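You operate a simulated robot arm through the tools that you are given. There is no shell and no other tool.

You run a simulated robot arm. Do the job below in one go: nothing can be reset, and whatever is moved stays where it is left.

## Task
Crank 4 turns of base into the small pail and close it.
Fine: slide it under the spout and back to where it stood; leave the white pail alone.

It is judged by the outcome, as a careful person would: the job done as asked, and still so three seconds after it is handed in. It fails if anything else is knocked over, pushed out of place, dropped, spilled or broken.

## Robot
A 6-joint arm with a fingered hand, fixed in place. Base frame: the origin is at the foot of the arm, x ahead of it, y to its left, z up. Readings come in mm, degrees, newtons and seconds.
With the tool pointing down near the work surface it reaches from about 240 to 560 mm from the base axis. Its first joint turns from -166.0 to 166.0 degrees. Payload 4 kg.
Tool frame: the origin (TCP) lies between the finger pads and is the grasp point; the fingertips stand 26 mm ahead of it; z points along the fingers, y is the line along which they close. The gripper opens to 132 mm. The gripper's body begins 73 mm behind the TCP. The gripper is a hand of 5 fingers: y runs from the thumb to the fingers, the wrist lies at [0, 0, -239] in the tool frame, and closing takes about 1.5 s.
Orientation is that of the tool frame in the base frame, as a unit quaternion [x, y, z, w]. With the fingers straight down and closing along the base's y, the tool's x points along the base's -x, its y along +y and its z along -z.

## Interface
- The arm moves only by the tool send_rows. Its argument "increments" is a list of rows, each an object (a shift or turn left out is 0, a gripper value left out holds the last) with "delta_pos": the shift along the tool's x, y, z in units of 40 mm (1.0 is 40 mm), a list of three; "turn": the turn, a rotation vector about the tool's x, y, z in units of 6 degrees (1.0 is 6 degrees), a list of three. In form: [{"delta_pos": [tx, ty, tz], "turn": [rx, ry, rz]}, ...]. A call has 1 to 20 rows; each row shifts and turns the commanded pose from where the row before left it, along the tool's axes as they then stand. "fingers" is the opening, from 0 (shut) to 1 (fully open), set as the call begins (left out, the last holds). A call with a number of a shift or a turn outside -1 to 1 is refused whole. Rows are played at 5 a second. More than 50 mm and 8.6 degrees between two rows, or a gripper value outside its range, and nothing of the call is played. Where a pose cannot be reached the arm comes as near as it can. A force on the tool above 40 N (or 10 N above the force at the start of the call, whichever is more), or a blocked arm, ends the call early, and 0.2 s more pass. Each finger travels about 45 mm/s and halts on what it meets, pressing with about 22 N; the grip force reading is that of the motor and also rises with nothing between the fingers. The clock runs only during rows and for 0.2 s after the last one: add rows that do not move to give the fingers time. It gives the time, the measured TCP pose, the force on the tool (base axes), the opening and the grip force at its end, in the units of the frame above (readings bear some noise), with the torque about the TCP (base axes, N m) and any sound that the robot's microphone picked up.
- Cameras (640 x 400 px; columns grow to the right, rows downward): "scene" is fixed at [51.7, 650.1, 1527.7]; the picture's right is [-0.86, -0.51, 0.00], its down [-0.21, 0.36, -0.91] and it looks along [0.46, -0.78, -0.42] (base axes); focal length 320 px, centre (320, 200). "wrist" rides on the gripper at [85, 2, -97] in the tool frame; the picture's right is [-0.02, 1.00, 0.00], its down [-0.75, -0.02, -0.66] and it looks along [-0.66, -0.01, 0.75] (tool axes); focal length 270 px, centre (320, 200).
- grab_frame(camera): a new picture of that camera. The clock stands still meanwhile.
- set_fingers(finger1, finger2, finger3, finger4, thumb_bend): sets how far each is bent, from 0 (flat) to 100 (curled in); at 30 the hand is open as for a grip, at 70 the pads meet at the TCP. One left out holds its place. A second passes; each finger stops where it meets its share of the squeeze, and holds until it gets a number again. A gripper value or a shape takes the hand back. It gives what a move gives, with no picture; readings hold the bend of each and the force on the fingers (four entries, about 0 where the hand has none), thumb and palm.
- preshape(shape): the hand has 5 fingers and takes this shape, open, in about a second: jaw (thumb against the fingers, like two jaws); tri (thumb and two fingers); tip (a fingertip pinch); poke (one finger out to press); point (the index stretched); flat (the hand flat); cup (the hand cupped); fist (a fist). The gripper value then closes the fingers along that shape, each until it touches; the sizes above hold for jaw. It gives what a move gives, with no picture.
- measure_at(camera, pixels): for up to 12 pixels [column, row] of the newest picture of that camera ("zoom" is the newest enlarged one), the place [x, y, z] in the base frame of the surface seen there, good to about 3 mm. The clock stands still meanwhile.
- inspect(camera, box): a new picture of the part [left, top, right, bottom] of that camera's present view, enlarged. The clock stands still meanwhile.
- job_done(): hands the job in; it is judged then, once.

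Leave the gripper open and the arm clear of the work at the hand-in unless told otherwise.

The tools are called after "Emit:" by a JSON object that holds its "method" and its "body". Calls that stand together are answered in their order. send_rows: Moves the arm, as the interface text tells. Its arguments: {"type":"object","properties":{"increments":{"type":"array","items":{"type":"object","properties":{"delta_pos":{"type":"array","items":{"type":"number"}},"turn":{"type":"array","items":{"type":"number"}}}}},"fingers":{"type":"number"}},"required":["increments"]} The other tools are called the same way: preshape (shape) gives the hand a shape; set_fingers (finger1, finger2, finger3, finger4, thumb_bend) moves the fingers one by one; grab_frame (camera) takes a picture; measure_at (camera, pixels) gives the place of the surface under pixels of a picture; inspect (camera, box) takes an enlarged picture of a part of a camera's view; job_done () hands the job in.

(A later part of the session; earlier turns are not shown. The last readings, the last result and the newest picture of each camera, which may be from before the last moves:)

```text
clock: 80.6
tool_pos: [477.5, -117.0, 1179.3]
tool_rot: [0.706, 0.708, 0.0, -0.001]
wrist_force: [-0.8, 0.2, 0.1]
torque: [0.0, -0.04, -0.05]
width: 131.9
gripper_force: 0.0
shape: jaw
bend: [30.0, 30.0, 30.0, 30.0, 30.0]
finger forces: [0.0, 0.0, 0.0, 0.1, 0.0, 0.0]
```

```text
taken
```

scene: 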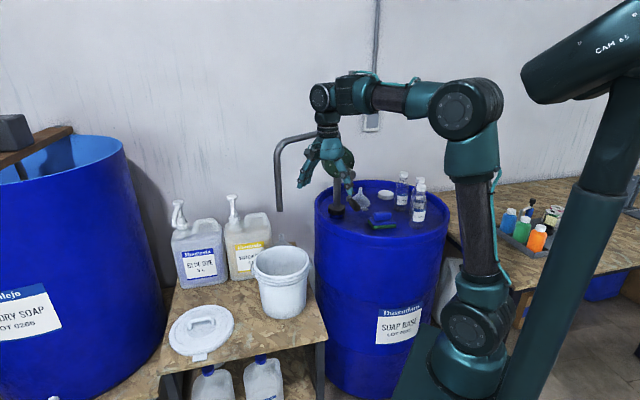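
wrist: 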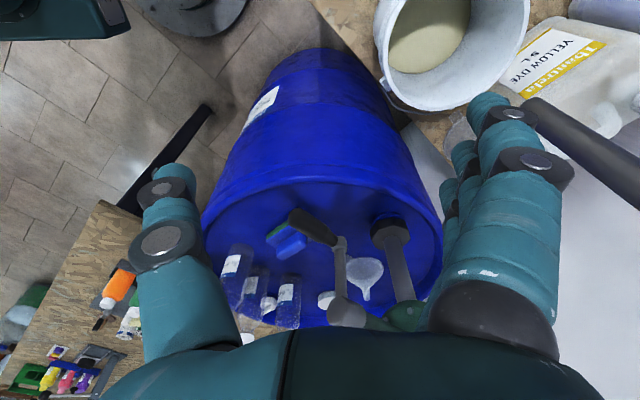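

The pail holds a layer of soap. I'll measure its level so the fingers stay out of it.

Emit:
{"method": "measure_at", "body": {"camera": "wrist", "pixels": [[420, 20], [440, 40], [410, 50], [430, 10], [385, 40], [395, 75], [450, 100]]}}

```text
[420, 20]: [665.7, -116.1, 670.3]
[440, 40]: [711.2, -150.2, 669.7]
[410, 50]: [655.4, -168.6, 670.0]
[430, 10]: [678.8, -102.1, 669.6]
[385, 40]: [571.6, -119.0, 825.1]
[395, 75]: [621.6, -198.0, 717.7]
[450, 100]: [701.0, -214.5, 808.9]
```

The soap level is z≈670, over 100 mm below where my fingertips will be. I'll go down to z≈880 behind the pail, move forward to x≈577, then lower to the same grip height.

Emit:
{"method": "send_rows", "body": {"increments": [{"delta_pos": [0, 0, 0.5]}, {"delta_pos": [0, 0, 0.7]}, {"delta_pos": [0, 0, 0.8]}, {"delta_pos": [0, 0, 0.8]}, {"delta_pos": [0, 0, 0.8]}, {"delta_pos": [0, 0, 0.8]}, {"delta_pos": [0, 0, 0.8]}, {"delta_pos": [0, 0, 0.8]}, {"delta_pos": [0, 0, 0.8]}, {"delta_pos": [0, 0, 0.67]}, {"delta_pos": [0, 0.4, 0]}, {"delta_pos": [0, 0.5, 0]}, {"delta_pos": [0, 0.5, 0]}, {"delta_pos": [0, 0.5, 0]}, {"delta_pos": [0, 0.4, 0]}, {"delta_pos": [0, 0.19, 0]}]}}

Emit:
{"method": "grab_frame", "body": {"camera": "wrist"}}

Emit:
{"method": "inspect", "body": {"camera": "scene", "box": [235, 170, 335, 330]}}

```text
clock: 84.0
tool_pos: [575.5, -117.1, 879.7]
tool_rot: [0.706, 0.708, 0.0, -0.001]
wrist_force: [-0.4, -0.3, 0.2]
torque: [-0.02, -0.01, 0.0]
width: 131.9
gripper_force: 0.2
shape: jaw
bend: [30.0, 30.0, 30.0, 30.0, 30.0]
finger forces: [0.0, 0.1, 0.0, 0.0, 0.0, 0.1]
```

```text
taken
```

wrist: 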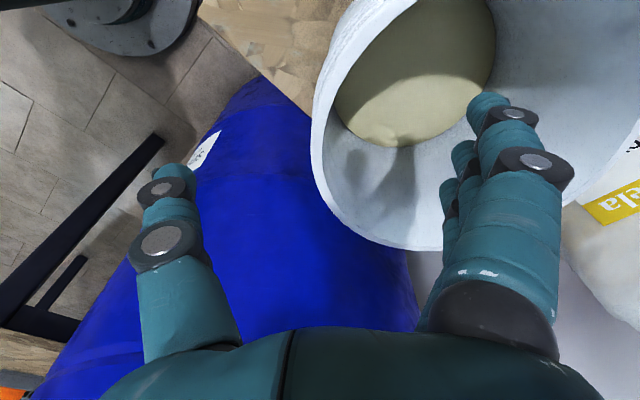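

```text
2.50 times, centred on (285, 250) of scene
```

zoom: 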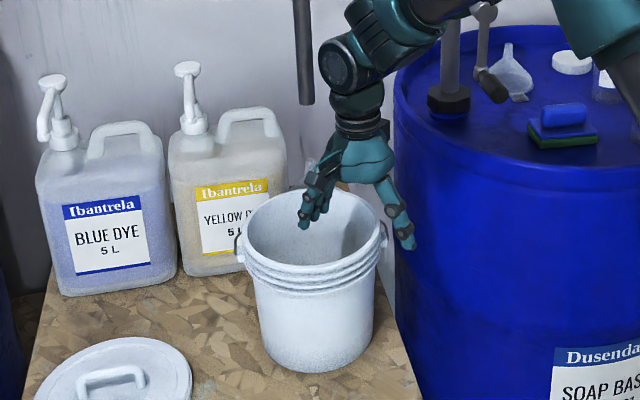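

I'm aligned over the near wall as before. I'll lower 80 mm to the grip height and then close.

Emit:
{"method": "send_rows", "body": {"increments": [{"delta_pos": [0, 0, 0.4]}, {"delta_pos": [0, 0, 0.4]}, {"delta_pos": [0, 0, 0.4]}, {"delta_pos": [0, 0, 0.4]}, {"delta_pos": [0, 0, 0.4]}]}}

Emit:
{"method": "send_rows", "body": {"increments": [{"delta_pos": [0, 0, 0]}, {"delta_pos": [0, 0, 0]}, {"delta_pos": [0, 0, 0]}, {"delta_pos": [0, 0, 0]}, {"delta_pos": [0, 0, 0]}, {"delta_pos": [0, 0, 0]}, {"delta_pos": [0, 0, 0]}, {"delta_pos": [0, 0, 0]}, {"delta_pos": [0, 0, 0]}, {"delta_pos": [0, 0, 0]}], "fingers": 0}}

Emit:
{"method": "grab_frame", "body": {"camera": "wrist"}}

```text
clock: 85.2
tool_pos: [575.5, -116.0, 799.9]
tool_rot: [0.706, 0.709, -0.001, -0.001]
wrist_force: [-0.5, -0.2, -0.9]
torque: [0.0, -0.02, -0.01]
width: 132.1
gripper_force: 0.0
shape: jaw
bend: [30.0, 30.0, 30.0, 30.0, 30.0]
finger forces: [0.1, 0.1, 0.0, 0.0, 0.1, 0.0]
```

```text
clock: 87.4
tool_pos: [574.7, -116.7, 799.8]
tool_rot: [0.706, 0.708, -0.001, -0.001]
wrist_force: [3.4, -0.9, -0.4]
torque: [0.02, -0.1, 0.01]
width: 9.4
gripper_force: 21.5
shape: jaw
bend: [73.0, 71.0, 72.0, 72.0, 71.0]
finger forces: [4.7, 5.4, 5.3, 5.4, 17.9, 0.1]
```

```text
taken
```

wrist: 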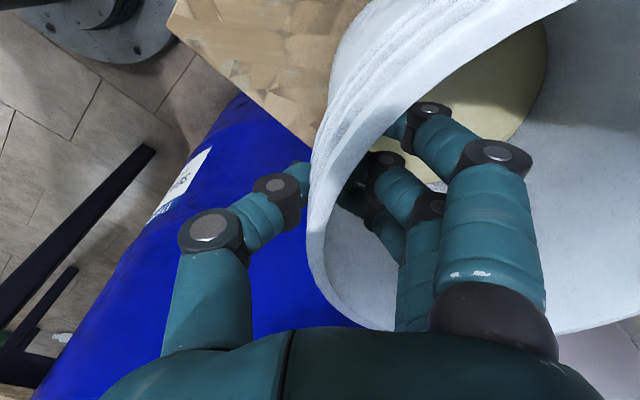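

The wall is gripped with fingers at about 5 N and thumb 18 N. It sits about 4 mm further in +x relative to the hand than the first time, so I'll return by -36 mm in x and +98 mm in y, slowly because of the liquid.

Emit:
{"method": "send_rows", "body": {"increments": [{"delta_pos": [0.05, -0.02, 0]}, {"delta_pos": [0.1, -0.04, 0]}, {"delta_pos": [0.12, -0.045, 0]}, {"delta_pos": [0.13, -0.045, 0]}, {"delta_pos": [0.13, -0.05, 0]}, {"delta_pos": [0.13, -0.05, 0]}, {"delta_pos": [0.13, -0.05, 0]}, {"delta_pos": [0.13, -0.05, 0]}, {"delta_pos": [0.13, -0.05, 0]}, {"delta_pos": [0.13, -0.05, 0]}]}}

Emit:
{"method": "grab_frame", "body": {"camera": "scene"}}

Emit:
{"method": "grab_frame", "body": {"camera": "wrist"}}

```text
clock: 89.6
tool_pos: [556.6, -68.1, 800.4]
tool_rot: [0.706, 0.709, 0.0, -0.002]
wrist_force: [2.3, -4.4, 2.0]
torque: [0.0, -0.12, -0.36]
width: 9.6
gripper_force: 22.4
shape: jaw
bend: [73.0, 71.0, 72.0, 72.0, 70.0]
finger forces: [9.7, 7.2, 5.1, 4.3, 21.2, 0.0]
```

```text
taken
```

scene: 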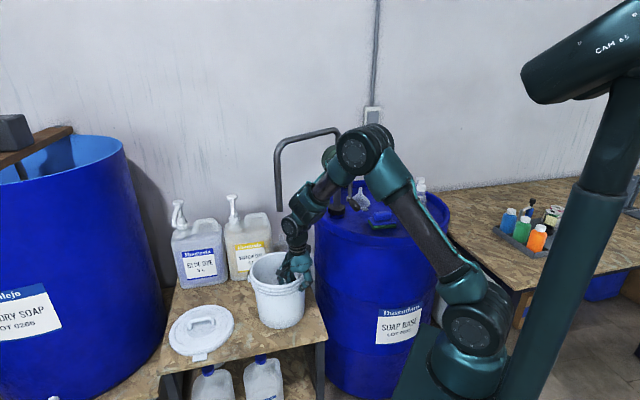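

```text
taken
```

wrist: 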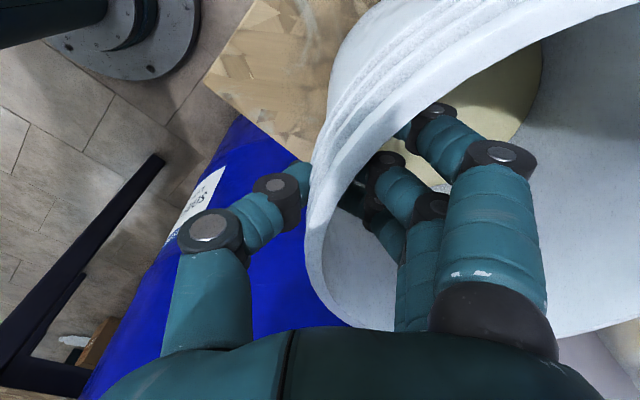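

The pail slides along with modest drag (about 4 N). I'll finish the second half of the return.

Emit:
{"method": "send_rows", "body": {"increments": [{"delta_pos": [0.13, -0.045, 0]}, {"delta_pos": [0.13, -0.045, 0]}, {"delta_pos": [0.13, -0.045, 0]}, {"delta_pos": [0.13, -0.045, 0]}, {"delta_pos": [0.13, -0.045, 0]}, {"delta_pos": [0.13, -0.045, 0]}, {"delta_pos": [0.13, -0.045, 0]}, {"delta_pos": [0.13, -0.045, 0]}, {"delta_pos": [0.12, -0.045, 0]}, {"delta_pos": [0.07, -0.03, 0]}, {"delta_pos": [0.04, -0.015, 0]}, {"delta_pos": [0, 0, 0]}]}}

Emit:
{"method": "grab_frame", "body": {"camera": "scene"}}

Emit:
{"method": "inspect", "body": {"camera": "scene", "box": [150, 220, 350, 400]}}

Emit:
{"method": "grab_frame", "body": {"camera": "wrist"}}

```text
clock: 92.2
tool_pos: [538.7, -17.9, 800.2]
tool_rot: [0.705, 0.709, 0.0, -0.001]
wrist_force: [1.6, -4.0, 1.4]
torque: [0.02, -0.1, -0.38]
width: 9.7
gripper_force: 21.6
shape: jaw
bend: [73.0, 71.0, 72.0, 72.0, 70.0]
finger forces: [9.8, 7.2, 4.7, 3.9, 21.4, 0.0]
```

```text
taken
```

scene: 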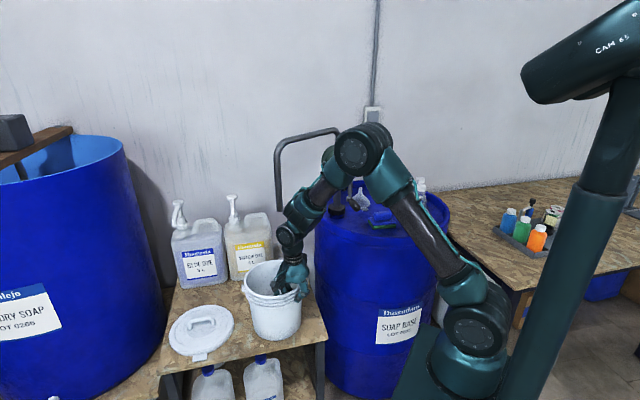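

```text
2.22 times, centred on (250, 310) of scene
```

zoom: 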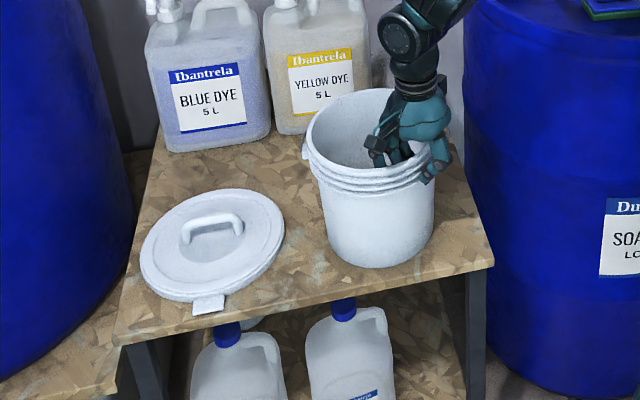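

```text
taken
```

wrist: 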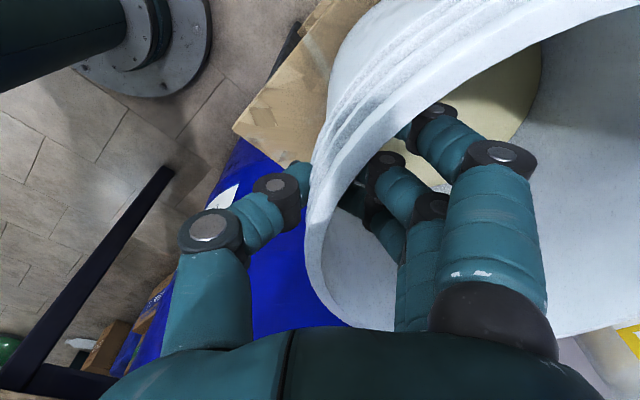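

The pail is nearly back. Compared with the first picture in the same zoom, its rim is 2-3 zoom pixels higher and to the right, so it may be roughly 10 mm short in y. I'll measure rim points to check.

Emit:
{"method": "inspect", "body": {"camera": "scene", "box": [225, 225, 325, 345]}}

```text
3.33 times, centred on (275, 285) of scene
```

zoom: 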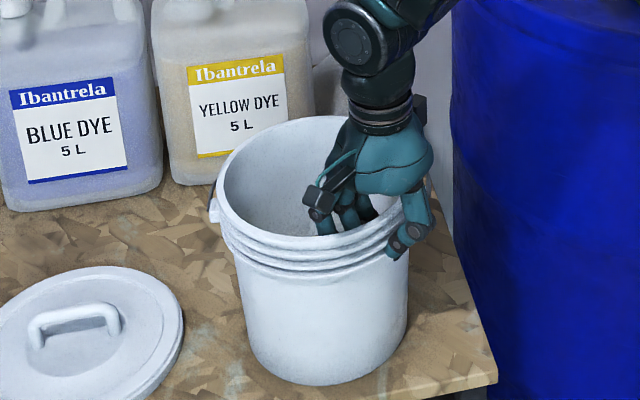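

The offset works out to about 10 mm short in y and under 1 mm in x. I'll nudge +10.5 mm in y while still gripping.

Emit:
{"method": "send_rows", "body": {"increments": [{"delta_pos": [0.04, 0, 0]}, {"delta_pos": [0.06, 0, 0]}, {"delta_pos": [0.06, 0, 0]}, {"delta_pos": [0.06, 0, 0]}, {"delta_pos": [0.04, 0, 0]}, {"delta_pos": [0, 0, 0]}]}}

Emit:
{"method": "inspect", "body": {"camera": "scene", "box": [225, 225, 325, 345]}}

```text
clock: 93.6
tool_pos: [539.3, -7.6, 799.3]
tool_rot: [0.706, 0.708, 0.0, -0.001]
wrist_force: [0.0, -4.5, 2.6]
torque: [-0.03, -0.15, -0.38]
width: 9.8
gripper_force: 21.7
shape: jaw
bend: [73.0, 71.0, 72.0, 72.0, 70.0]
finger forces: [10.1, 7.0, 4.7, 3.8, 22.9, 0.1]
```

```text
3.33 times, centred on (275, 285) of scene
```

zoom: 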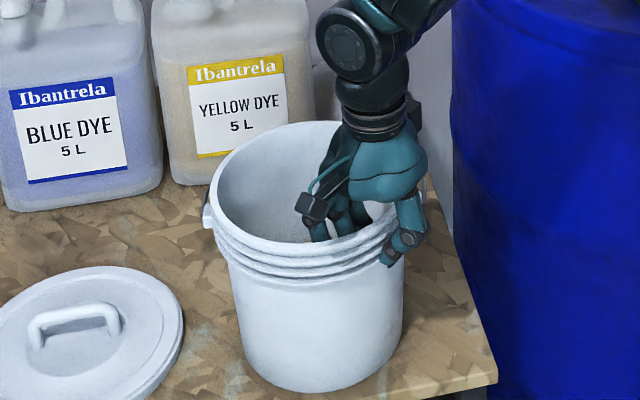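

The ear and base now coincide with the first picture to within about 2-3 zoom pixels (a few mm). I'll open the hand and rise to the earlier viewpoint to verify with the wrist camera.

Emit:
{"method": "send_rows", "body": {"increments": [{"delta_pos": [0, 0, 0]}, {"delta_pos": [0, 0, 0]}, {"delta_pos": [0, 0, 0]}, {"delta_pos": [0, 0, 0]}, {"delta_pos": [0, 0, 0]}, {"delta_pos": [0, 0, 0]}, {"delta_pos": [0, 0, 0]}, {"delta_pos": [0, 0, 0]}, {"delta_pos": [0, 0, 0]}], "fingers": 1}}

Emit:
{"method": "send_rows", "body": {"increments": [{"delta_pos": [0, 0, -0.3]}, {"delta_pos": [0, 0, -0.4]}, {"delta_pos": [0, 0, -0.5]}, {"delta_pos": [0, 0, -0.5]}, {"delta_pos": [0, 0, -0.6]}, {"delta_pos": [0, -0.2, -0.6]}, {"delta_pos": [-0.1, -0.2, -0.8]}, {"delta_pos": [-0.1, -0.13, -0.8]}, {"delta_pos": [-0.06, 0, -0.8]}, {"delta_pos": [0, 0, -0.8]}, {"delta_pos": [0, 0, -0.72]}]}}

Emit:
{"method": "grab_frame", "body": {"camera": "wrist"}}

Emit:
{"method": "inspect", "body": {"camera": "scene", "box": [225, 225, 325, 345]}}

```text
clock: 95.6
tool_pos: [539.3, -8.4, 801.3]
tool_rot: [0.706, 0.709, 0.0, -0.001]
wrist_force: [0.5, 0.7, -0.9]
torque: [0.02, -0.04, 0.03]
width: 131.8
gripper_force: 0.0
shape: jaw
bend: [30.0, 30.0, 30.0, 30.0, 30.0]
finger forces: [0.0, 0.1, 0.1, 0.0, 0.1, 0.1]
```

```text
clock: 98.0
tool_pos: [518.0, -18.2, 1073.7]
tool_rot: [0.706, 0.708, -0.001, -0.003]
wrist_force: [0.3, 0.7, 0.5]
torque: [-0.01, -0.01, 0.03]
width: 131.9
gripper_force: 0.1
shape: jaw
bend: [30.0, 30.0, 30.0, 30.0, 30.0]
finger forces: [0.1, 0.0, 0.0, 0.0, 0.1, 0.1]
```

```text
taken
```

wrist: 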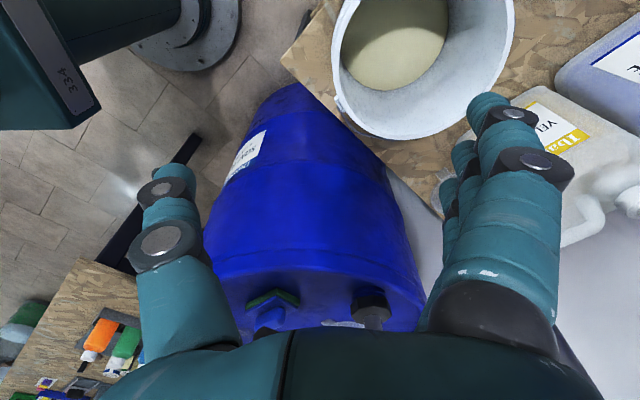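

```text
3.33 times, centred on (275, 285) of scene
```

zoom: 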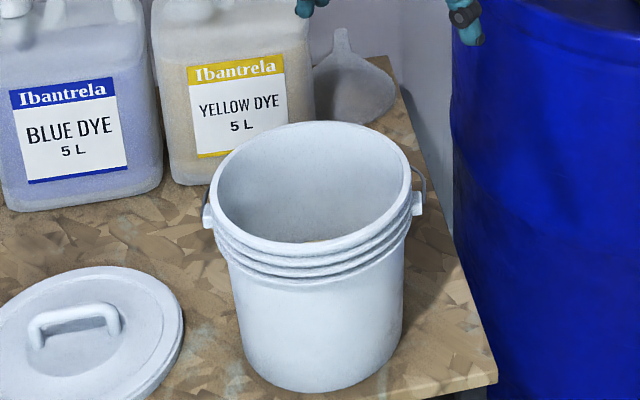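

I'll measure rim points here and compare with the original fit (centre ≈ (645.5, -23.2)).

Emit:
{"method": "measure_at", "body": {"camera": "wrist", "pixels": [[332, 45], [334, 50], [341, 95], [356, 118], [384, 135], [428, 136], [380, 133], [335, 30], [337, 70], [345, 105], [512, 40], [505, 75]]}}

```text
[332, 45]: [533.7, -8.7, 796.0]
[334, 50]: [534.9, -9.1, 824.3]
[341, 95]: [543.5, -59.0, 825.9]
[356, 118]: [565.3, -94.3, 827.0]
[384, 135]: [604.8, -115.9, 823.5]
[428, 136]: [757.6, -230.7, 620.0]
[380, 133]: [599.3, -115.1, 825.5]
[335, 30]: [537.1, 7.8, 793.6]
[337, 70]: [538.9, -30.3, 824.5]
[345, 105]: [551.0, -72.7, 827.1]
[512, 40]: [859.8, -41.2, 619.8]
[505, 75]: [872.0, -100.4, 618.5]
```

The rim fit differs from the original by only about (-7, +5) mm, so the pail is back within a centimetre. Now the lid. I'll enlarge it in the fixed view and measure its handle.

Emit:
{"method": "inspect", "body": {"camera": "scene", "box": [160, 290, 250, 370]}}

```text
5.00 times, centred on (205, 330) of scene
```

zoom: 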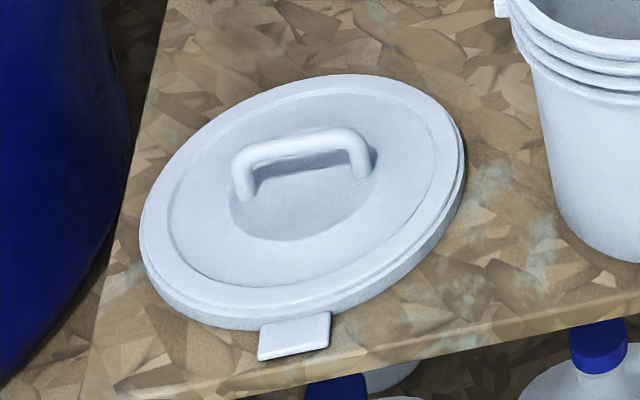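

Emit:
{"method": "measure_at", "body": {"camera": "zoom", "pixels": [[240, 160], [265, 148], [300, 140], [340, 134], [360, 145], [243, 195], [362, 172], [143, 220], [460, 150], [355, 78], [220, 325], [295, 345]]}}

Emit:
{"method": "measure_at", "body": {"camera": "zoom", "pixels": [[180, 220], [440, 150], [260, 270], [350, 90], [300, 220], [300, 180], [320, 170], [210, 150], [400, 280], [205, 200], [410, 130], [300, 160]]}}

```text
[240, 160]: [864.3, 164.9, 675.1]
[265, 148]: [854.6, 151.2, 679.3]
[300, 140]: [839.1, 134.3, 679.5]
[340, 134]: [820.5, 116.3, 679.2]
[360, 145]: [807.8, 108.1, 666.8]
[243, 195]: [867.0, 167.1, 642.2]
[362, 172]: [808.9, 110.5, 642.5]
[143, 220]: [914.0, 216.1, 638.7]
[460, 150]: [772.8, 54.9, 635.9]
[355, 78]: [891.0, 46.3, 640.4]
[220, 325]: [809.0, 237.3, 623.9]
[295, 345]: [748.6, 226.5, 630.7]
```

```text
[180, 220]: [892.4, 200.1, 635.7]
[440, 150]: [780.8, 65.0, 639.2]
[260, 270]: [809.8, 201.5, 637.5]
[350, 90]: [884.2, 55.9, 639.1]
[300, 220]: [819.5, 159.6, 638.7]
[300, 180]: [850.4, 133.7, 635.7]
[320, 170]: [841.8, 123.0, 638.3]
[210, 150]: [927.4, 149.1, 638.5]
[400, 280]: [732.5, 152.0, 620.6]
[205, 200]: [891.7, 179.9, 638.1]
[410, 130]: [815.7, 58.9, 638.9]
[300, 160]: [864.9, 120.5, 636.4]
```

The lid details:
- Handle bar: runs from (865, 165) to (808, 109) at 45°, top at z≈679.
- Plate: top at z≈638, centre about (841, 137), radius about 107.

At 850 mm from the base I need the hand tilted outward about 20° with the fingers closing across the bar. First I'll turn the wrist to about -47° yaw, in the air.

Emit:
{"method": "send_rows", "body": {"increments": [{"delta_pos": [0, -0.5, -0.3]}, {"turn": [0, 0, -1]}, {"turn": [0, 0, -1]}, {"turn": [0, 0, -1]}, {"turn": [0, 0, -1]}, {"turn": [0, 0, -1]}, {"turn": [0, 0, -1]}, {"turn": [0, 0, -1]}, {"turn": [0, 0, -1]}, {"turn": [0, 0, -1]}, {"turn": [0, 0, -1]}, {"turn": [0, 0, -1]}, {"turn": [0, 0, -1]}, {"turn": [0, 0, -1]}, {"turn": [0, 0, -1]}, {"turn": [0, 0, -1]}]}}

Emit:
{"method": "send_rows", "body": {"increments": [{"turn": [0, 0, -1]}, {"turn": [0, 0, -1]}, {"turn": [0, 0, -1]}, {"turn": [0, 0, -1]}, {"turn": [0, 0, -1]}, {"turn": [0, 0, -1]}, {"turn": [0, 0, -1]}, {"turn": [0, 0, -0.76]}]}}

Emit:
{"method": "grab_frame", "body": {"camera": "wrist"}}

Emit:
{"method": "grab_frame", "body": {"camera": "scene"}}

```text
clock: 101.4
tool_pos: [498.9, -18.2, 1084.3]
tool_rot: [-0.003, 1.0, 0.001, -0.001]
wrist_force: [-0.3, 1.0, -1.2]
torque: [-0.01, 0.03, -0.01]
width: 131.7
gripper_force: 0.0
shape: jaw
bend: [30.0, 30.0, 30.0, 30.0, 30.0]
finger forces: [0.1, 0.1, 0.0, 0.1, 0.0, 0.1]
```

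```text
clock: 103.2
tool_pos: [498.5, -18.4, 1084.9]
tool_rot: [-0.396, 0.918, 0.001, -0.002]
wrist_force: [-0.6, -1.0, -0.4]
torque: [-0.04, 0.01, 0.01]
width: 131.9
gripper_force: 0.0
shape: jaw
bend: [30.0, 30.0, 30.0, 30.0, 30.0]
finger forces: [0.0, 0.0, 0.0, 0.0, 0.0, 0.0]
```

```text
taken
```

wrist: 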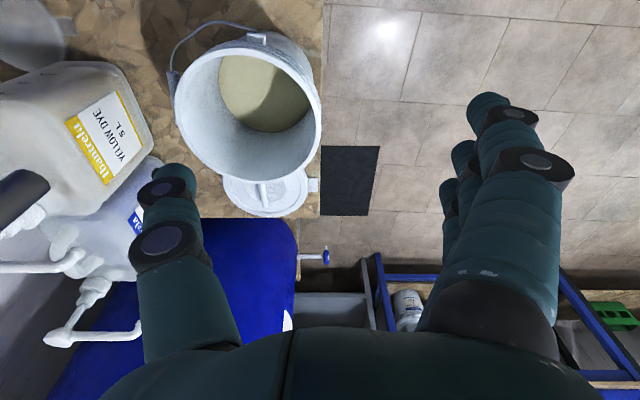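

```text
taken
```

scene: 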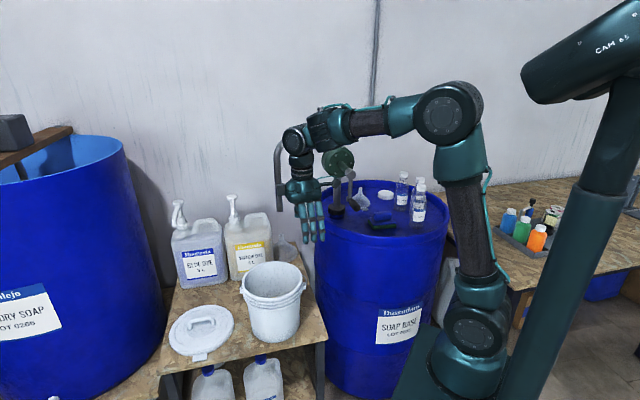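

From here the whole pail rim is visible (around (248, 115)), so I'll measure points around it to get its centre for the lid.

Emit:
{"method": "inspect", "body": {"camera": "wrist", "box": [160, 20, 340, 230]}}

```text
1.90 times, centred on (250, 125) of wrist
```

zoom: 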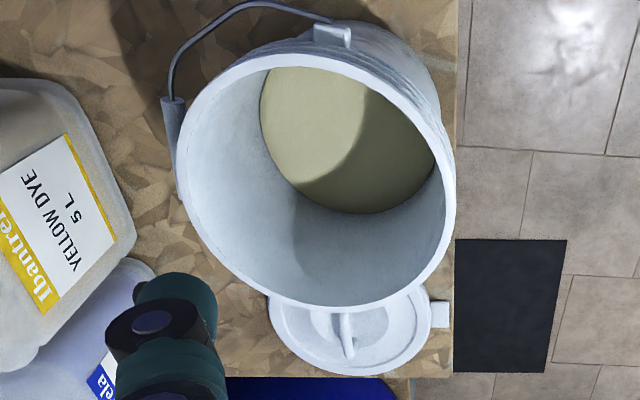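

Emit:
{"method": "measure_at", "body": {"camera": "zoom", "pixels": [[183, 150], [190, 115], [215, 85], [250, 65], [300, 57], [350, 70], [400, 100], [435, 135], [453, 190], [440, 255], [380, 305], [280, 292]]}}

Emit:
{"method": "measure_at", "body": {"camera": "zoom", "pixels": [[207, 230], [190, 195], [240, 268], [330, 307], [415, 282], [450, 225], [348, 345], [345, 320], [440, 313], [300, 340], [355, 372], [420, 330]]}}

```text
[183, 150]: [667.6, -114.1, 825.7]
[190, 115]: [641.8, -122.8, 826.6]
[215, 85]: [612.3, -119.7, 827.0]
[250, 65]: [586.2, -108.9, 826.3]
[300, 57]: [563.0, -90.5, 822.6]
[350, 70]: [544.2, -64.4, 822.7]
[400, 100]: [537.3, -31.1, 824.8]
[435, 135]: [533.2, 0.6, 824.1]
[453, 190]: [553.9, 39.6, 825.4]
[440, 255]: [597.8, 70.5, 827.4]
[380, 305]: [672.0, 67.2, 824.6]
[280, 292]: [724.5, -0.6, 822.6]
```

```text
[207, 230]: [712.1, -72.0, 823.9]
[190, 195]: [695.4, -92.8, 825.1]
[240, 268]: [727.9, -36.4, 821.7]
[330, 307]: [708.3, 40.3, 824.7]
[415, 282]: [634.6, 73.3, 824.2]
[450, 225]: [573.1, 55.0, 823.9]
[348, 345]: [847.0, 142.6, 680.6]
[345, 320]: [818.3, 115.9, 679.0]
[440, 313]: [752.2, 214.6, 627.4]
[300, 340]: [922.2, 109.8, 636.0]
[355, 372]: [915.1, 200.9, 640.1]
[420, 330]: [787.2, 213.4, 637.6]
```

The pail's rim centre is (631, -23) with radius about 97.5, right where it first stood. Now I'll tilt the hand 20° outward in place and then travel over to above the lid at about (800, 131, 930). On the way I'll narrow the opening to about 66 mm.

Emit:
{"method": "send_rows", "body": {"increments": [{"turn": [0.405, -0.53, 0]}, {"turn": [0.405, -0.53, 0]}, {"turn": [0.405, -0.53, 0]}, {"turn": [0.405, -0.53, 0]}, {"turn": [0.405, -0.53, 0]}], "fingers": 0.5}}

Emit:
{"method": "send_rows", "body": {"increments": [{"delta_pos": [-0.461, -0.13, 0.457]}, {"delta_pos": [-0.461, -0.13, 0.457]}, {"delta_pos": [-0.461, -0.13, 0.457]}, {"delta_pos": [-0.461, -0.13, 0.457]}, {"delta_pos": [-0.461, -0.13, 0.457]}, {"delta_pos": [-0.461, -0.13, 0.457]}, {"delta_pos": [-0.461, -0.13, 0.457]}, {"delta_pos": [-0.461, -0.13, 0.457]}, {"delta_pos": [-0.461, -0.13, 0.457]}, {"delta_pos": [-0.461, -0.13, 0.457]}, {"delta_pos": [-0.461, -0.13, 0.457]}, {"delta_pos": [-0.461, -0.13, 0.457]}, {"delta_pos": [-0.461, -0.13, 0.457]}, {"delta_pos": [-0.461, -0.13, 0.457]}]}}

Emit:
{"method": "grab_frame", "body": {"camera": "wrist"}}

Emit:
{"method": "grab_frame", "body": {"camera": "scene"}}

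```text
clock: 104.4
tool_pos: [499.6, -19.0, 1085.9]
tool_rot: [-0.39, 0.904, -0.042, 0.169]
wrist_force: [0.1, -0.3, -0.6]
torque: [0.01, 0.02, 0.03]
width: 67.0
gripper_force: 0.0
shape: jaw
bend: [73.0, 73.0, 73.0, 73.0, 70.0]
finger forces: [0.0, 0.1, 0.1, 0.1, 0.0, 0.1]
```

```text
clock: 107.4
tool_pos: [799.4, 131.9, 929.1]
tool_rot: [-0.39, 0.904, -0.042, 0.168]
wrist_force: [0.8, 0.2, 0.0]
torque: [-0.03, -0.01, 0.02]
width: 67.1
gripper_force: 0.1
shape: jaw
bend: [73.0, 73.0, 73.0, 73.0, 70.0]
finger forces: [0.0, 0.1, 0.1, 0.0, 0.1, 0.0]
```

```text
taken
```

wrist: 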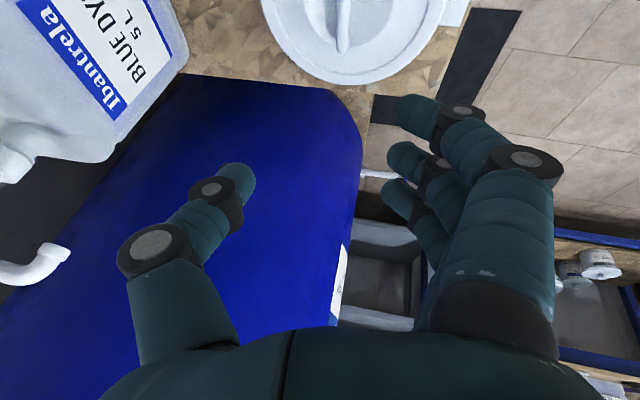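

```text
taken
```

scene: 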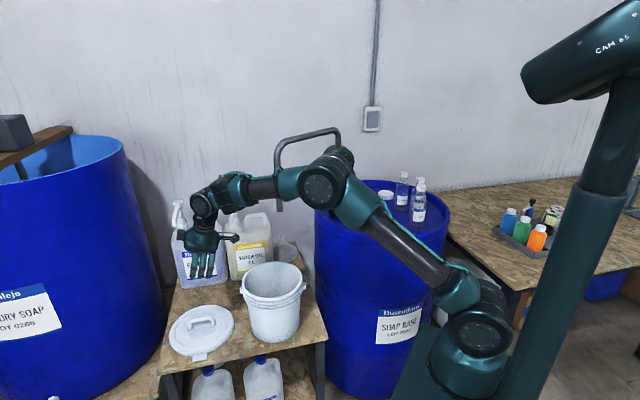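

The arm reaches fine and the lid shows at the top of the wrist view. I'll descend straight down 150 mm to z≈780 to see the handle better.

Emit:
{"method": "send_rows", "body": {"increments": [{"delta_pos": [0.1266, 0.0966, 0.4375]}, {"delta_pos": [0.1266, 0.0966, 0.4375]}, {"delta_pos": [0.1266, 0.0966, 0.4375]}, {"delta_pos": [0.1266, 0.0966, 0.4375]}, {"delta_pos": [0.1266, 0.0966, 0.4375]}, {"delta_pos": [0.1266, 0.0966, 0.4375]}, {"delta_pos": [0.1266, 0.0966, 0.4375]}, {"delta_pos": [0.1266, 0.0966, 0.4375]}]}}

Emit:
{"method": "grab_frame", "body": {"camera": "wrist"}}

Emit:
{"method": "inspect", "body": {"camera": "scene", "box": [150, 200, 300, 370]}}

```text
clock: 109.2
tool_pos: [799.0, 130.0, 779.7]
tool_rot: [-0.391, 0.904, -0.041, 0.167]
wrist_force: [-0.9, 0.0, -0.6]
torque: [0.03, -0.01, -0.02]
width: 66.7
gripper_force: 0.1
shape: jaw
bend: [73.0, 73.0, 73.0, 73.0, 70.0]
finger forces: [0.1, 0.1, 0.0, 0.1, 0.0, 0.0]
```

```text
taken
```

wrist: 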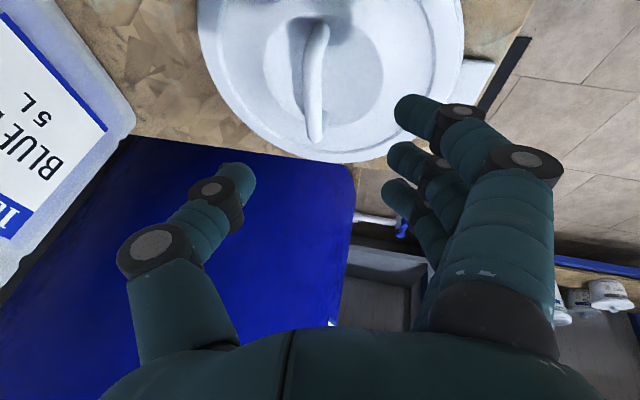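

```text
2.35 times, centred on (225, 285) of scene
```

zoom: 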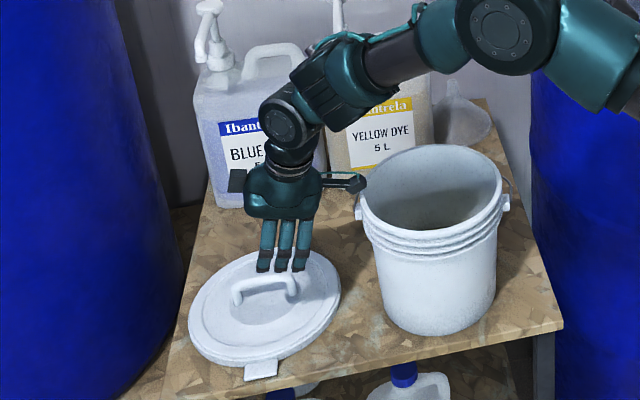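

The handle bar runs vertically at column ~316 in the wrist view, nicely between the thumb and fingers. I'll measure the bar and lid edge from here.

Emit:
{"method": "measure_at", "body": {"camera": "wrist", "pixels": [[320, 25], [318, 40], [316, 60], [315, 80], [314, 100], [314, 120], [314, 135], [200, 20], [225, 85], [270, 140], [330, 162], [385, 155]]}}

Emit:
{"method": "measure_at", "body": {"camera": "wrist", "pixels": [[307, 80], [322, 80], [460, 60], [462, 20], [445, 100], [480, 75], [240, 110], [300, 155], [360, 160], [210, 50], [317, 15], [425, 60]]}}

```text
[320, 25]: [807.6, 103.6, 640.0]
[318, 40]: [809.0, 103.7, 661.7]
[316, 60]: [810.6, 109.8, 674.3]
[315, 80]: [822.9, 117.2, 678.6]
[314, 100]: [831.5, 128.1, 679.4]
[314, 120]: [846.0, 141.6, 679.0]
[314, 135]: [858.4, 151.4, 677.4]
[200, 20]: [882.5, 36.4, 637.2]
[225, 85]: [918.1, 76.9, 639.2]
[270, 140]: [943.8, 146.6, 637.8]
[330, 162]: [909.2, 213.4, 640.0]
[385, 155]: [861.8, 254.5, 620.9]
```

```text
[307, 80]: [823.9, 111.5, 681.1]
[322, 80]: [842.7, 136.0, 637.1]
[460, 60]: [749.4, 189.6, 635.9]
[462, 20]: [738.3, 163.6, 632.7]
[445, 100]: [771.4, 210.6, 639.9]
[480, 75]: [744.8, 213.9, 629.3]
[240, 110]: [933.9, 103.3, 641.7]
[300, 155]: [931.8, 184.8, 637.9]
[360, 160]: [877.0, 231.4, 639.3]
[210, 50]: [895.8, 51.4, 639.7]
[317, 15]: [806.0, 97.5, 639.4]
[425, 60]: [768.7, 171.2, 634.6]
```

The bar centre is about (838.5, 136) with its top at z≈679, and the lid centre matches it at (840, 136). I'll narrow the opening to 40 mm and approach along the fingers, stopping 40 mm short to check.

Emit:
{"method": "send_rows", "body": {"increments": [{"delta_pos": [0, 0, 0]}, {"delta_pos": [-0.02, -0.02, 0.3]}, {"delta_pos": [-0.02, -0.02, 0.4]}, {"delta_pos": [-0.02, -0.02, 0.4]}, {"delta_pos": [-0.02, -0.018, 0.4]}, {"delta_pos": [0, 0, 0]}], "fingers": 0.3}}

Emit:
{"method": "grab_frame", "body": {"camera": "wrist"}}

Emit:
{"method": "inspect", "body": {"camera": "scene", "box": [150, 230, 290, 370]}}

```text
clock: 110.6
tool_pos: [822.1, 135.4, 725.2]
tool_rot: [-0.391, 0.904, -0.04, 0.169]
wrist_force: [0.0, 0.1, 0.4]
torque: [0.03, -0.01, 0.01]
width: 40.1
gripper_force: 0.1
shape: jaw
bend: [73.0, 73.0, 73.0, 73.0, 70.0]
finger forces: [0.1, 0.1, 0.0, 0.0, 0.0, 0.0]
```

```text
taken
```

wrist: 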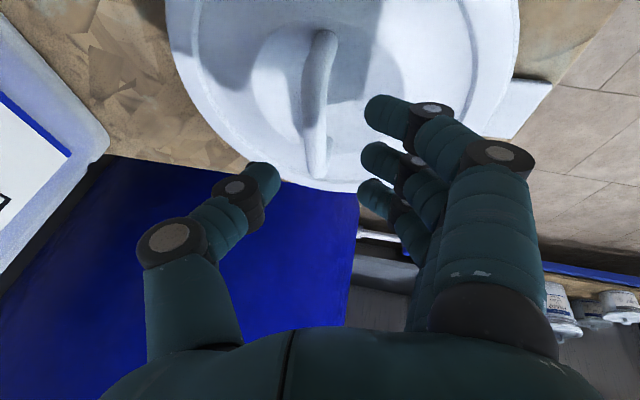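

```text
2.86 times, centred on (220, 300) of scene
```

zoom: 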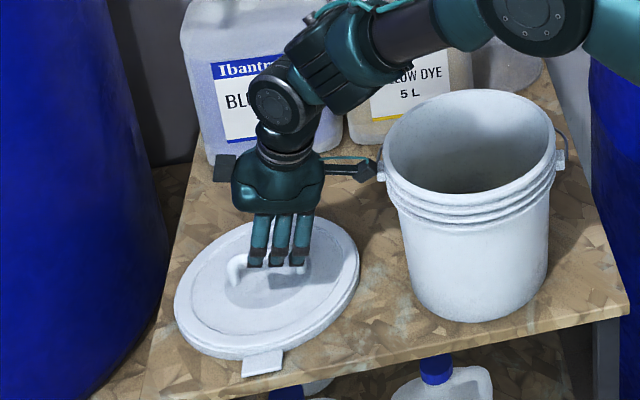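

The wrist camera housing passes close to the pail's left ear in this view (zoom (370, 170)). I'll measure both before going further.

Emit:
{"method": "measure_at", "body": {"camera": "zoom", "pixels": [[383, 172], [380, 178], [385, 165], [390, 180], [370, 172], [362, 165], [373, 165], [355, 170], [368, 178], [395, 150], [400, 200], [375, 160]]}}

Emit:
{"method": "inspect", "body": {"camera": "scene", "box": [220, 270, 260, 310]}}

```text
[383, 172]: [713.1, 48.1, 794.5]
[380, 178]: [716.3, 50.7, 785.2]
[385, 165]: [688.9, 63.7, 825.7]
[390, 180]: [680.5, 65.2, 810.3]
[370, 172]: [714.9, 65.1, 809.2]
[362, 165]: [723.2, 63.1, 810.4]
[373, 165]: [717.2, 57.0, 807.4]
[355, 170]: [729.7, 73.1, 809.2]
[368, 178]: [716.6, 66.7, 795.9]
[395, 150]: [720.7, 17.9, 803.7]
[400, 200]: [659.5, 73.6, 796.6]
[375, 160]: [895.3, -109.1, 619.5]
```

```text
10.00 times, centred on (240, 290) of scene
```

zoom: 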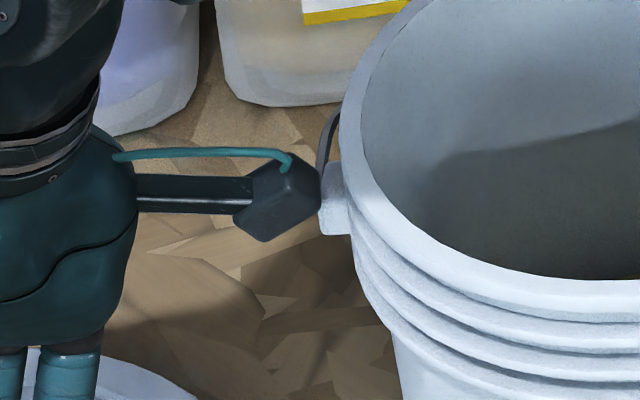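

The camera housing is only about 10 mm from the pail's ear. I'll slide the hand 10 mm along the bar, away from the pail, descend, and only then slide back once the housing is below and clear.

Emit:
{"method": "send_rows", "body": {"increments": [{"delta_pos": [-0.12, 0, 0.035]}, {"delta_pos": [-0.12, 0, 0.035]}, {"delta_pos": [0, 0, 0.2]}, {"delta_pos": [0, 0, 0.2]}, {"delta_pos": [0, -0.01, 0.2]}, {"delta_pos": [0, -0.01, 0.2]}]}}

Emit:
{"method": "inspect", "body": {"camera": "scene", "box": [190, 260, 270, 340]}}

Emit:
{"method": "grab_frame", "body": {"camera": "wrist"}}

```text
clock: 112.0
tool_pos: [842.0, 144.2, 694.4]
tool_rot: [-0.39, 0.904, -0.04, 0.168]
wrist_force: [0.9, -0.5, 0.3]
torque: [0.03, 0.04, -0.02]
width: 40.1
gripper_force: 0.0
shape: jaw
bend: [73.0, 73.0, 73.0, 73.0, 70.0]
finger forces: [0.1, 0.1, 0.0, 0.0, 0.0, 0.0]
```

```text
5.00 times, centred on (230, 300) of scene
```

zoom: 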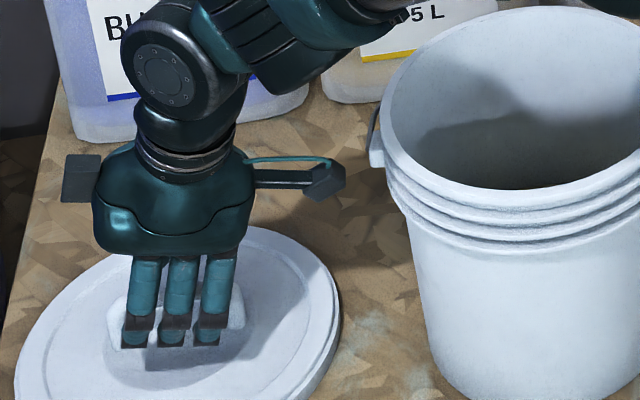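

```text
taken
```

wrist: 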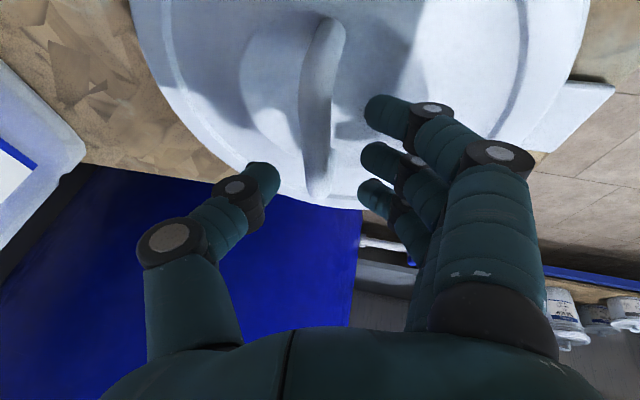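

The camera is now clear of the pail. I'll slide back 10 mm along the bar, lower the last 12 mm, then close on the bar.

Emit:
{"method": "send_rows", "body": {"increments": [{"delta_pos": [0.08, 0, 0.08]}, {"delta_pos": [0.08, 0, 0.08]}, {"delta_pos": [0.08, 0, 0.08]}, {"delta_pos": [0, 0, 0]}]}}

Emit:
{"method": "inspect", "body": {"camera": "scene", "box": [190, 260, 270, 340]}}

Emit:
{"method": "grab_frame", "body": {"camera": "wrist"}}

```text
clock: 113.0
tool_pos: [837.3, 137.3, 682.8]
tool_rot: [-0.39, 0.905, -0.041, 0.169]
wrist_force: [0.1, -0.4, 0.2]
torque: [-0.03, 0.02, 0.01]
width: 40.3
gripper_force: 0.0
shape: jaw
bend: [73.0, 73.0, 73.0, 73.0, 70.0]
finger forces: [0.0, 0.0, 0.0, 0.0, 0.1, 0.0]
```

```text
5.00 times, centred on (230, 300) of scene
```

zoom: 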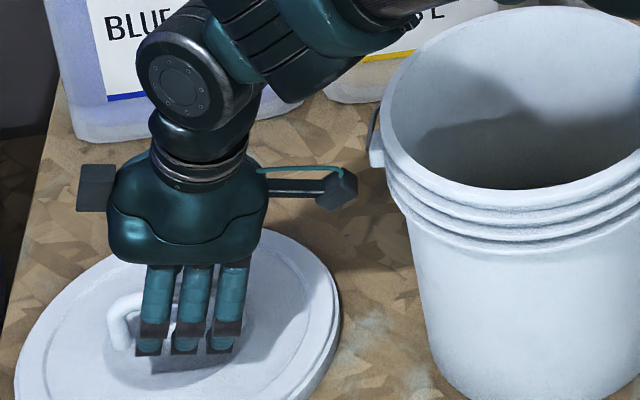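

```text
taken
```

wrist: 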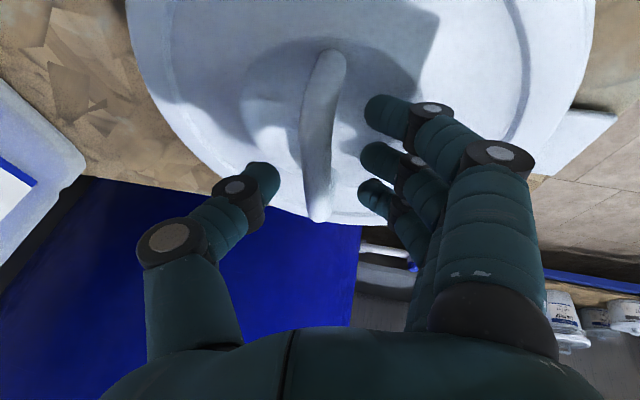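

No contact forces yet and the bar is between thumb and fingers. I'll close on it.

Emit:
{"method": "send_rows", "body": {"increments": [{"delta_pos": [0, 0, 0]}, {"delta_pos": [0, 0, 0]}, {"delta_pos": [0, 0, 0]}, {"delta_pos": [0, 0, 0]}, {"delta_pos": [0, 0, 0]}, {"delta_pos": [0, 0, 0]}, {"delta_pos": [0, 0, 0]}, {"delta_pos": [0, 0, 0]}], "fingers": 0}}

Emit:
{"method": "grab_frame", "body": {"camera": "wrist"}}

Emit:
{"method": "inspect", "body": {"camera": "scene", "box": [160, 260, 270, 370]}}

```text
clock: 114.8
tool_pos: [839.1, 137.1, 683.0]
tool_rot: [-0.39, 0.904, -0.041, 0.168]
wrist_force: [0.1, 0.0, 0.5]
torque: [0.1, 0.0, -0.01]
width: 6.6
gripper_force: 22.2
shape: jaw
bend: [71.0, 69.0, 71.0, 70.0, 70.0]
finger forces: [4.3, 3.9, 4.8, 5.2, 19.0, 0.0]
```

```text
taken
```

wrist: 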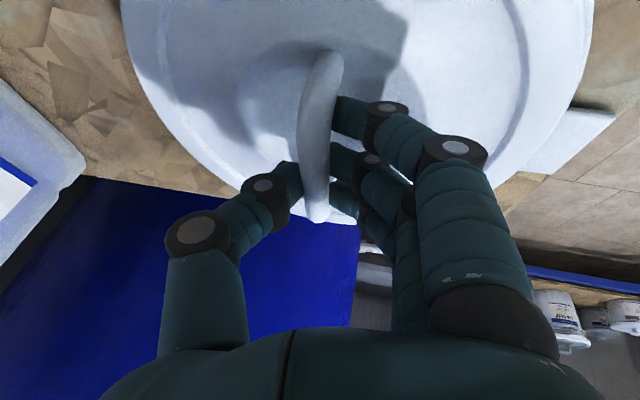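

```text
3.64 times, centred on (215, 315) of scene
```

zoom: 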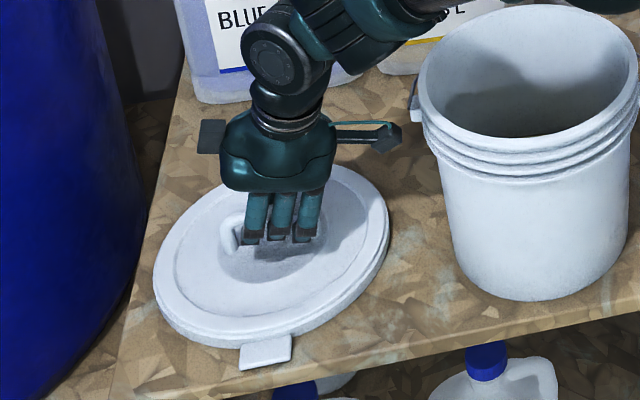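

The bar is gripped by all four fingers and the thumb. I'll lift straight up 20 mm gently to test the hold.

Emit:
{"method": "send_rows", "body": {"increments": [{"delta_pos": [-0.034, -0.026, -0.1175]}, {"delta_pos": [-0.068, -0.052, -0.235]}, {"delta_pos": [-0.034, -0.026, -0.1175]}, {"delta_pos": [0, 0, 0]}]}}

Emit:
{"method": "grab_frame", "body": {"camera": "wrist"}}

Emit:
{"method": "inspect", "body": {"camera": "scene", "box": [160, 260, 270, 370]}}

```text
clock: 115.8
tool_pos: [837.8, 137.6, 702.1]
tool_rot: [-0.391, 0.904, -0.041, 0.168]
wrist_force: [0.3, -0.3, -1.3]
torque: [0.0, -0.05, 0.0]
width: 6.7
gripper_force: 22.4
shape: jaw
bend: [71.0, 69.0, 70.0, 70.0, 71.0]
finger forces: [3.4, 5.2, 6.2, 4.1, 18.7, 0.0]
```

```text
taken
```

wrist: 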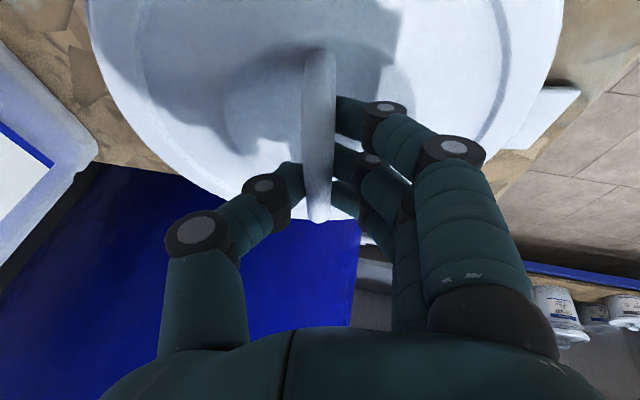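

```text
3.64 times, centred on (215, 315) of scene
```

zoom: 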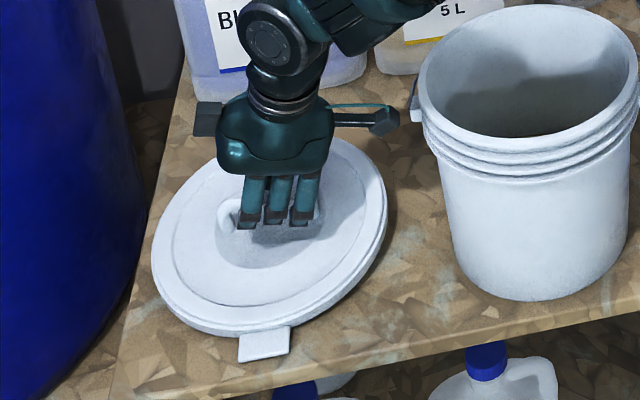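

The lid is off the table but seems slightly tilted. I'll measure points on its plate to see how much.

Emit:
{"method": "measure_at", "body": {"camera": "zoom", "pixels": [[165, 260], [185, 300], [250, 320], [300, 305], [350, 270], [380, 210], [355, 165], [200, 200], [230, 290], [330, 250], [265, 345], [180, 240]]}}

Emit:
{"method": "measure_at", "body": {"camera": "wrist", "pixels": [[120, 60], [180, 150], [230, 180], [150, 30], [450, 60], [480, 110], [520, 60], [540, 30], [250, 40], [420, 20], [318, 60], [317, 200]]}}

```text
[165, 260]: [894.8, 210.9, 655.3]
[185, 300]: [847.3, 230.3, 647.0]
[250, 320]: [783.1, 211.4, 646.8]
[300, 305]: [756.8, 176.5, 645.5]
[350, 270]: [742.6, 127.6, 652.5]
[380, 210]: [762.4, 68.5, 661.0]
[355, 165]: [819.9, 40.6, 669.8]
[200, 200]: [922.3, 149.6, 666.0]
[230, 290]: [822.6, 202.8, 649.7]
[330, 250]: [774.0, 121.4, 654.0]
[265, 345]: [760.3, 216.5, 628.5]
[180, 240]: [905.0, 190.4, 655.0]
```

```text
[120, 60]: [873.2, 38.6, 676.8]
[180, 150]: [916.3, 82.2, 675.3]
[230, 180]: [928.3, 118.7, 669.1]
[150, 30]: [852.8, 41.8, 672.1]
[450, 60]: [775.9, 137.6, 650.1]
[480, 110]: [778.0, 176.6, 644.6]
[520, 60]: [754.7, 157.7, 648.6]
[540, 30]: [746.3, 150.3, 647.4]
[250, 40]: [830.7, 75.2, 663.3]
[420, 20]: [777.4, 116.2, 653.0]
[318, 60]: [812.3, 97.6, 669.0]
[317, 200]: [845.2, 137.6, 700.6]
```

The lid has rolled about 9° around the bar to match the finger pads; the far-right side is high. It's securely held and I'll level it once it's closer to the robot. First I'll raise it straight up by about 228 mm, above the pail's rim.

Emit:
{"method": "send_rows", "body": {"increments": [{"delta_pos": [-0.1, -0.05, -0.2]}, {"delta_pos": [-0.13, -0.0986, -0.4]}, {"delta_pos": [-0.129, -0.0986, -0.4465]}, {"delta_pos": [-0.129, -0.0986, -0.4465]}, {"delta_pos": [-0.129, -0.0986, -0.4465]}, {"delta_pos": [-0.129, -0.0986, -0.4465]}, {"delta_pos": [-0.129, -0.0986, -0.4465]}, {"delta_pos": [-0.129, -0.0986, -0.4465]}, {"delta_pos": [-0.129, -0.0986, -0.4465]}, {"delta_pos": [-0.129, -0.0986, -0.4465]}, {"delta_pos": [-0.129, -0.0986, -0.4465]}, {"delta_pos": [-0.129, -0.0986, -0.4465]}, {"delta_pos": [-0.06, -0.06, -0.2]}]}}

Emit:
{"method": "grab_frame", "body": {"camera": "scene"}}

Emit:
{"method": "grab_frame", "body": {"camera": "wrist"}}

```text
clock: 118.6
tool_pos: [841.0, 138.4, 929.6]
tool_rot: [-0.391, 0.904, -0.041, 0.168]
wrist_force: [-0.1, 0.3, -1.4]
torque: [0.02, 0.02, -0.02]
width: 6.9
gripper_force: 21.9
shape: jaw
bend: [71.0, 69.0, 70.0, 70.0, 72.0]
finger forces: [3.5, 5.2, 6.1, 4.1, 18.6, 0.0]
```

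```text
taken
```

scene: 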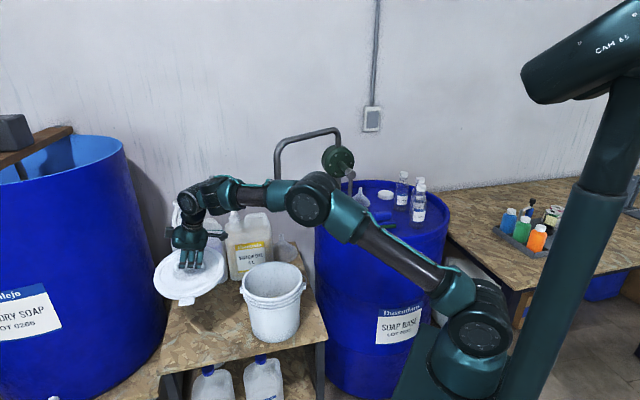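

```text
taken
```

wrist: 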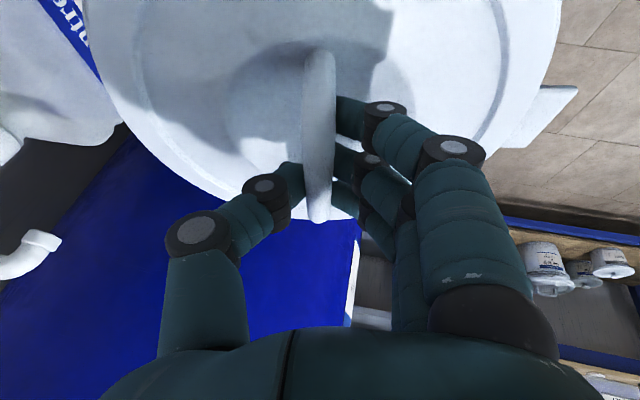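

The lid is held steady at z≈930. I'll carry it toward the pail, stopping about 60% of the way at roughly (715, 41), then level it.

Emit:
{"method": "send_rows", "body": {"increments": [{"delta_pos": [0.2, 0.027, -0.064]}, {"delta_pos": [0.39, 0.053, -0.1247]}, {"delta_pos": [0.39, 0.053, -0.1247]}, {"delta_pos": [0.39, 0.053, -0.1247]}, {"delta_pos": [0.39, 0.053, -0.1247]}, {"delta_pos": [0.39, 0.053, -0.1247]}, {"delta_pos": [0.39, 0.053, -0.1247]}, {"delta_pos": [0.39, 0.053, -0.1247]}, {"delta_pos": [0.39, 0.053, -0.1247]}, {"delta_pos": [0.39, 0.053, -0.1247]}, {"delta_pos": [0.2, 0.027, -0.064]}]}}

Emit:
{"method": "grab_frame", "body": {"camera": "scene"}}

```text
clock: 121.0
tool_pos: [709.2, 36.3, 928.4]
tool_rot: [-0.391, 0.904, -0.04, 0.168]
wrist_force: [-0.3, 0.5, -0.9]
torque: [-0.01, 0.01, 0.03]
width: 6.9
gripper_force: 21.3
shape: jaw
bend: [71.0, 69.0, 70.0, 70.0, 72.0]
finger forces: [3.6, 5.3, 6.1, 4.1, 18.5, 0.0]
```

```text
taken
```

scene: 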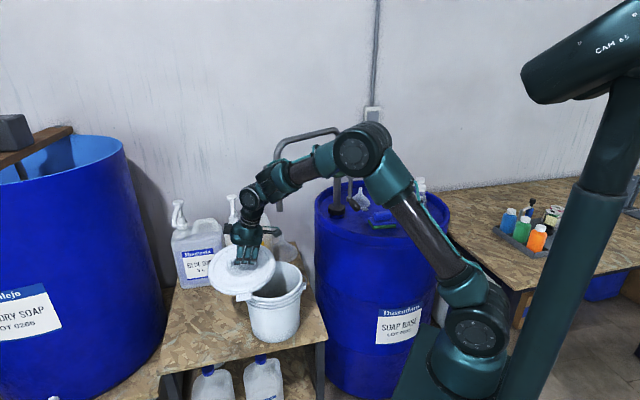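

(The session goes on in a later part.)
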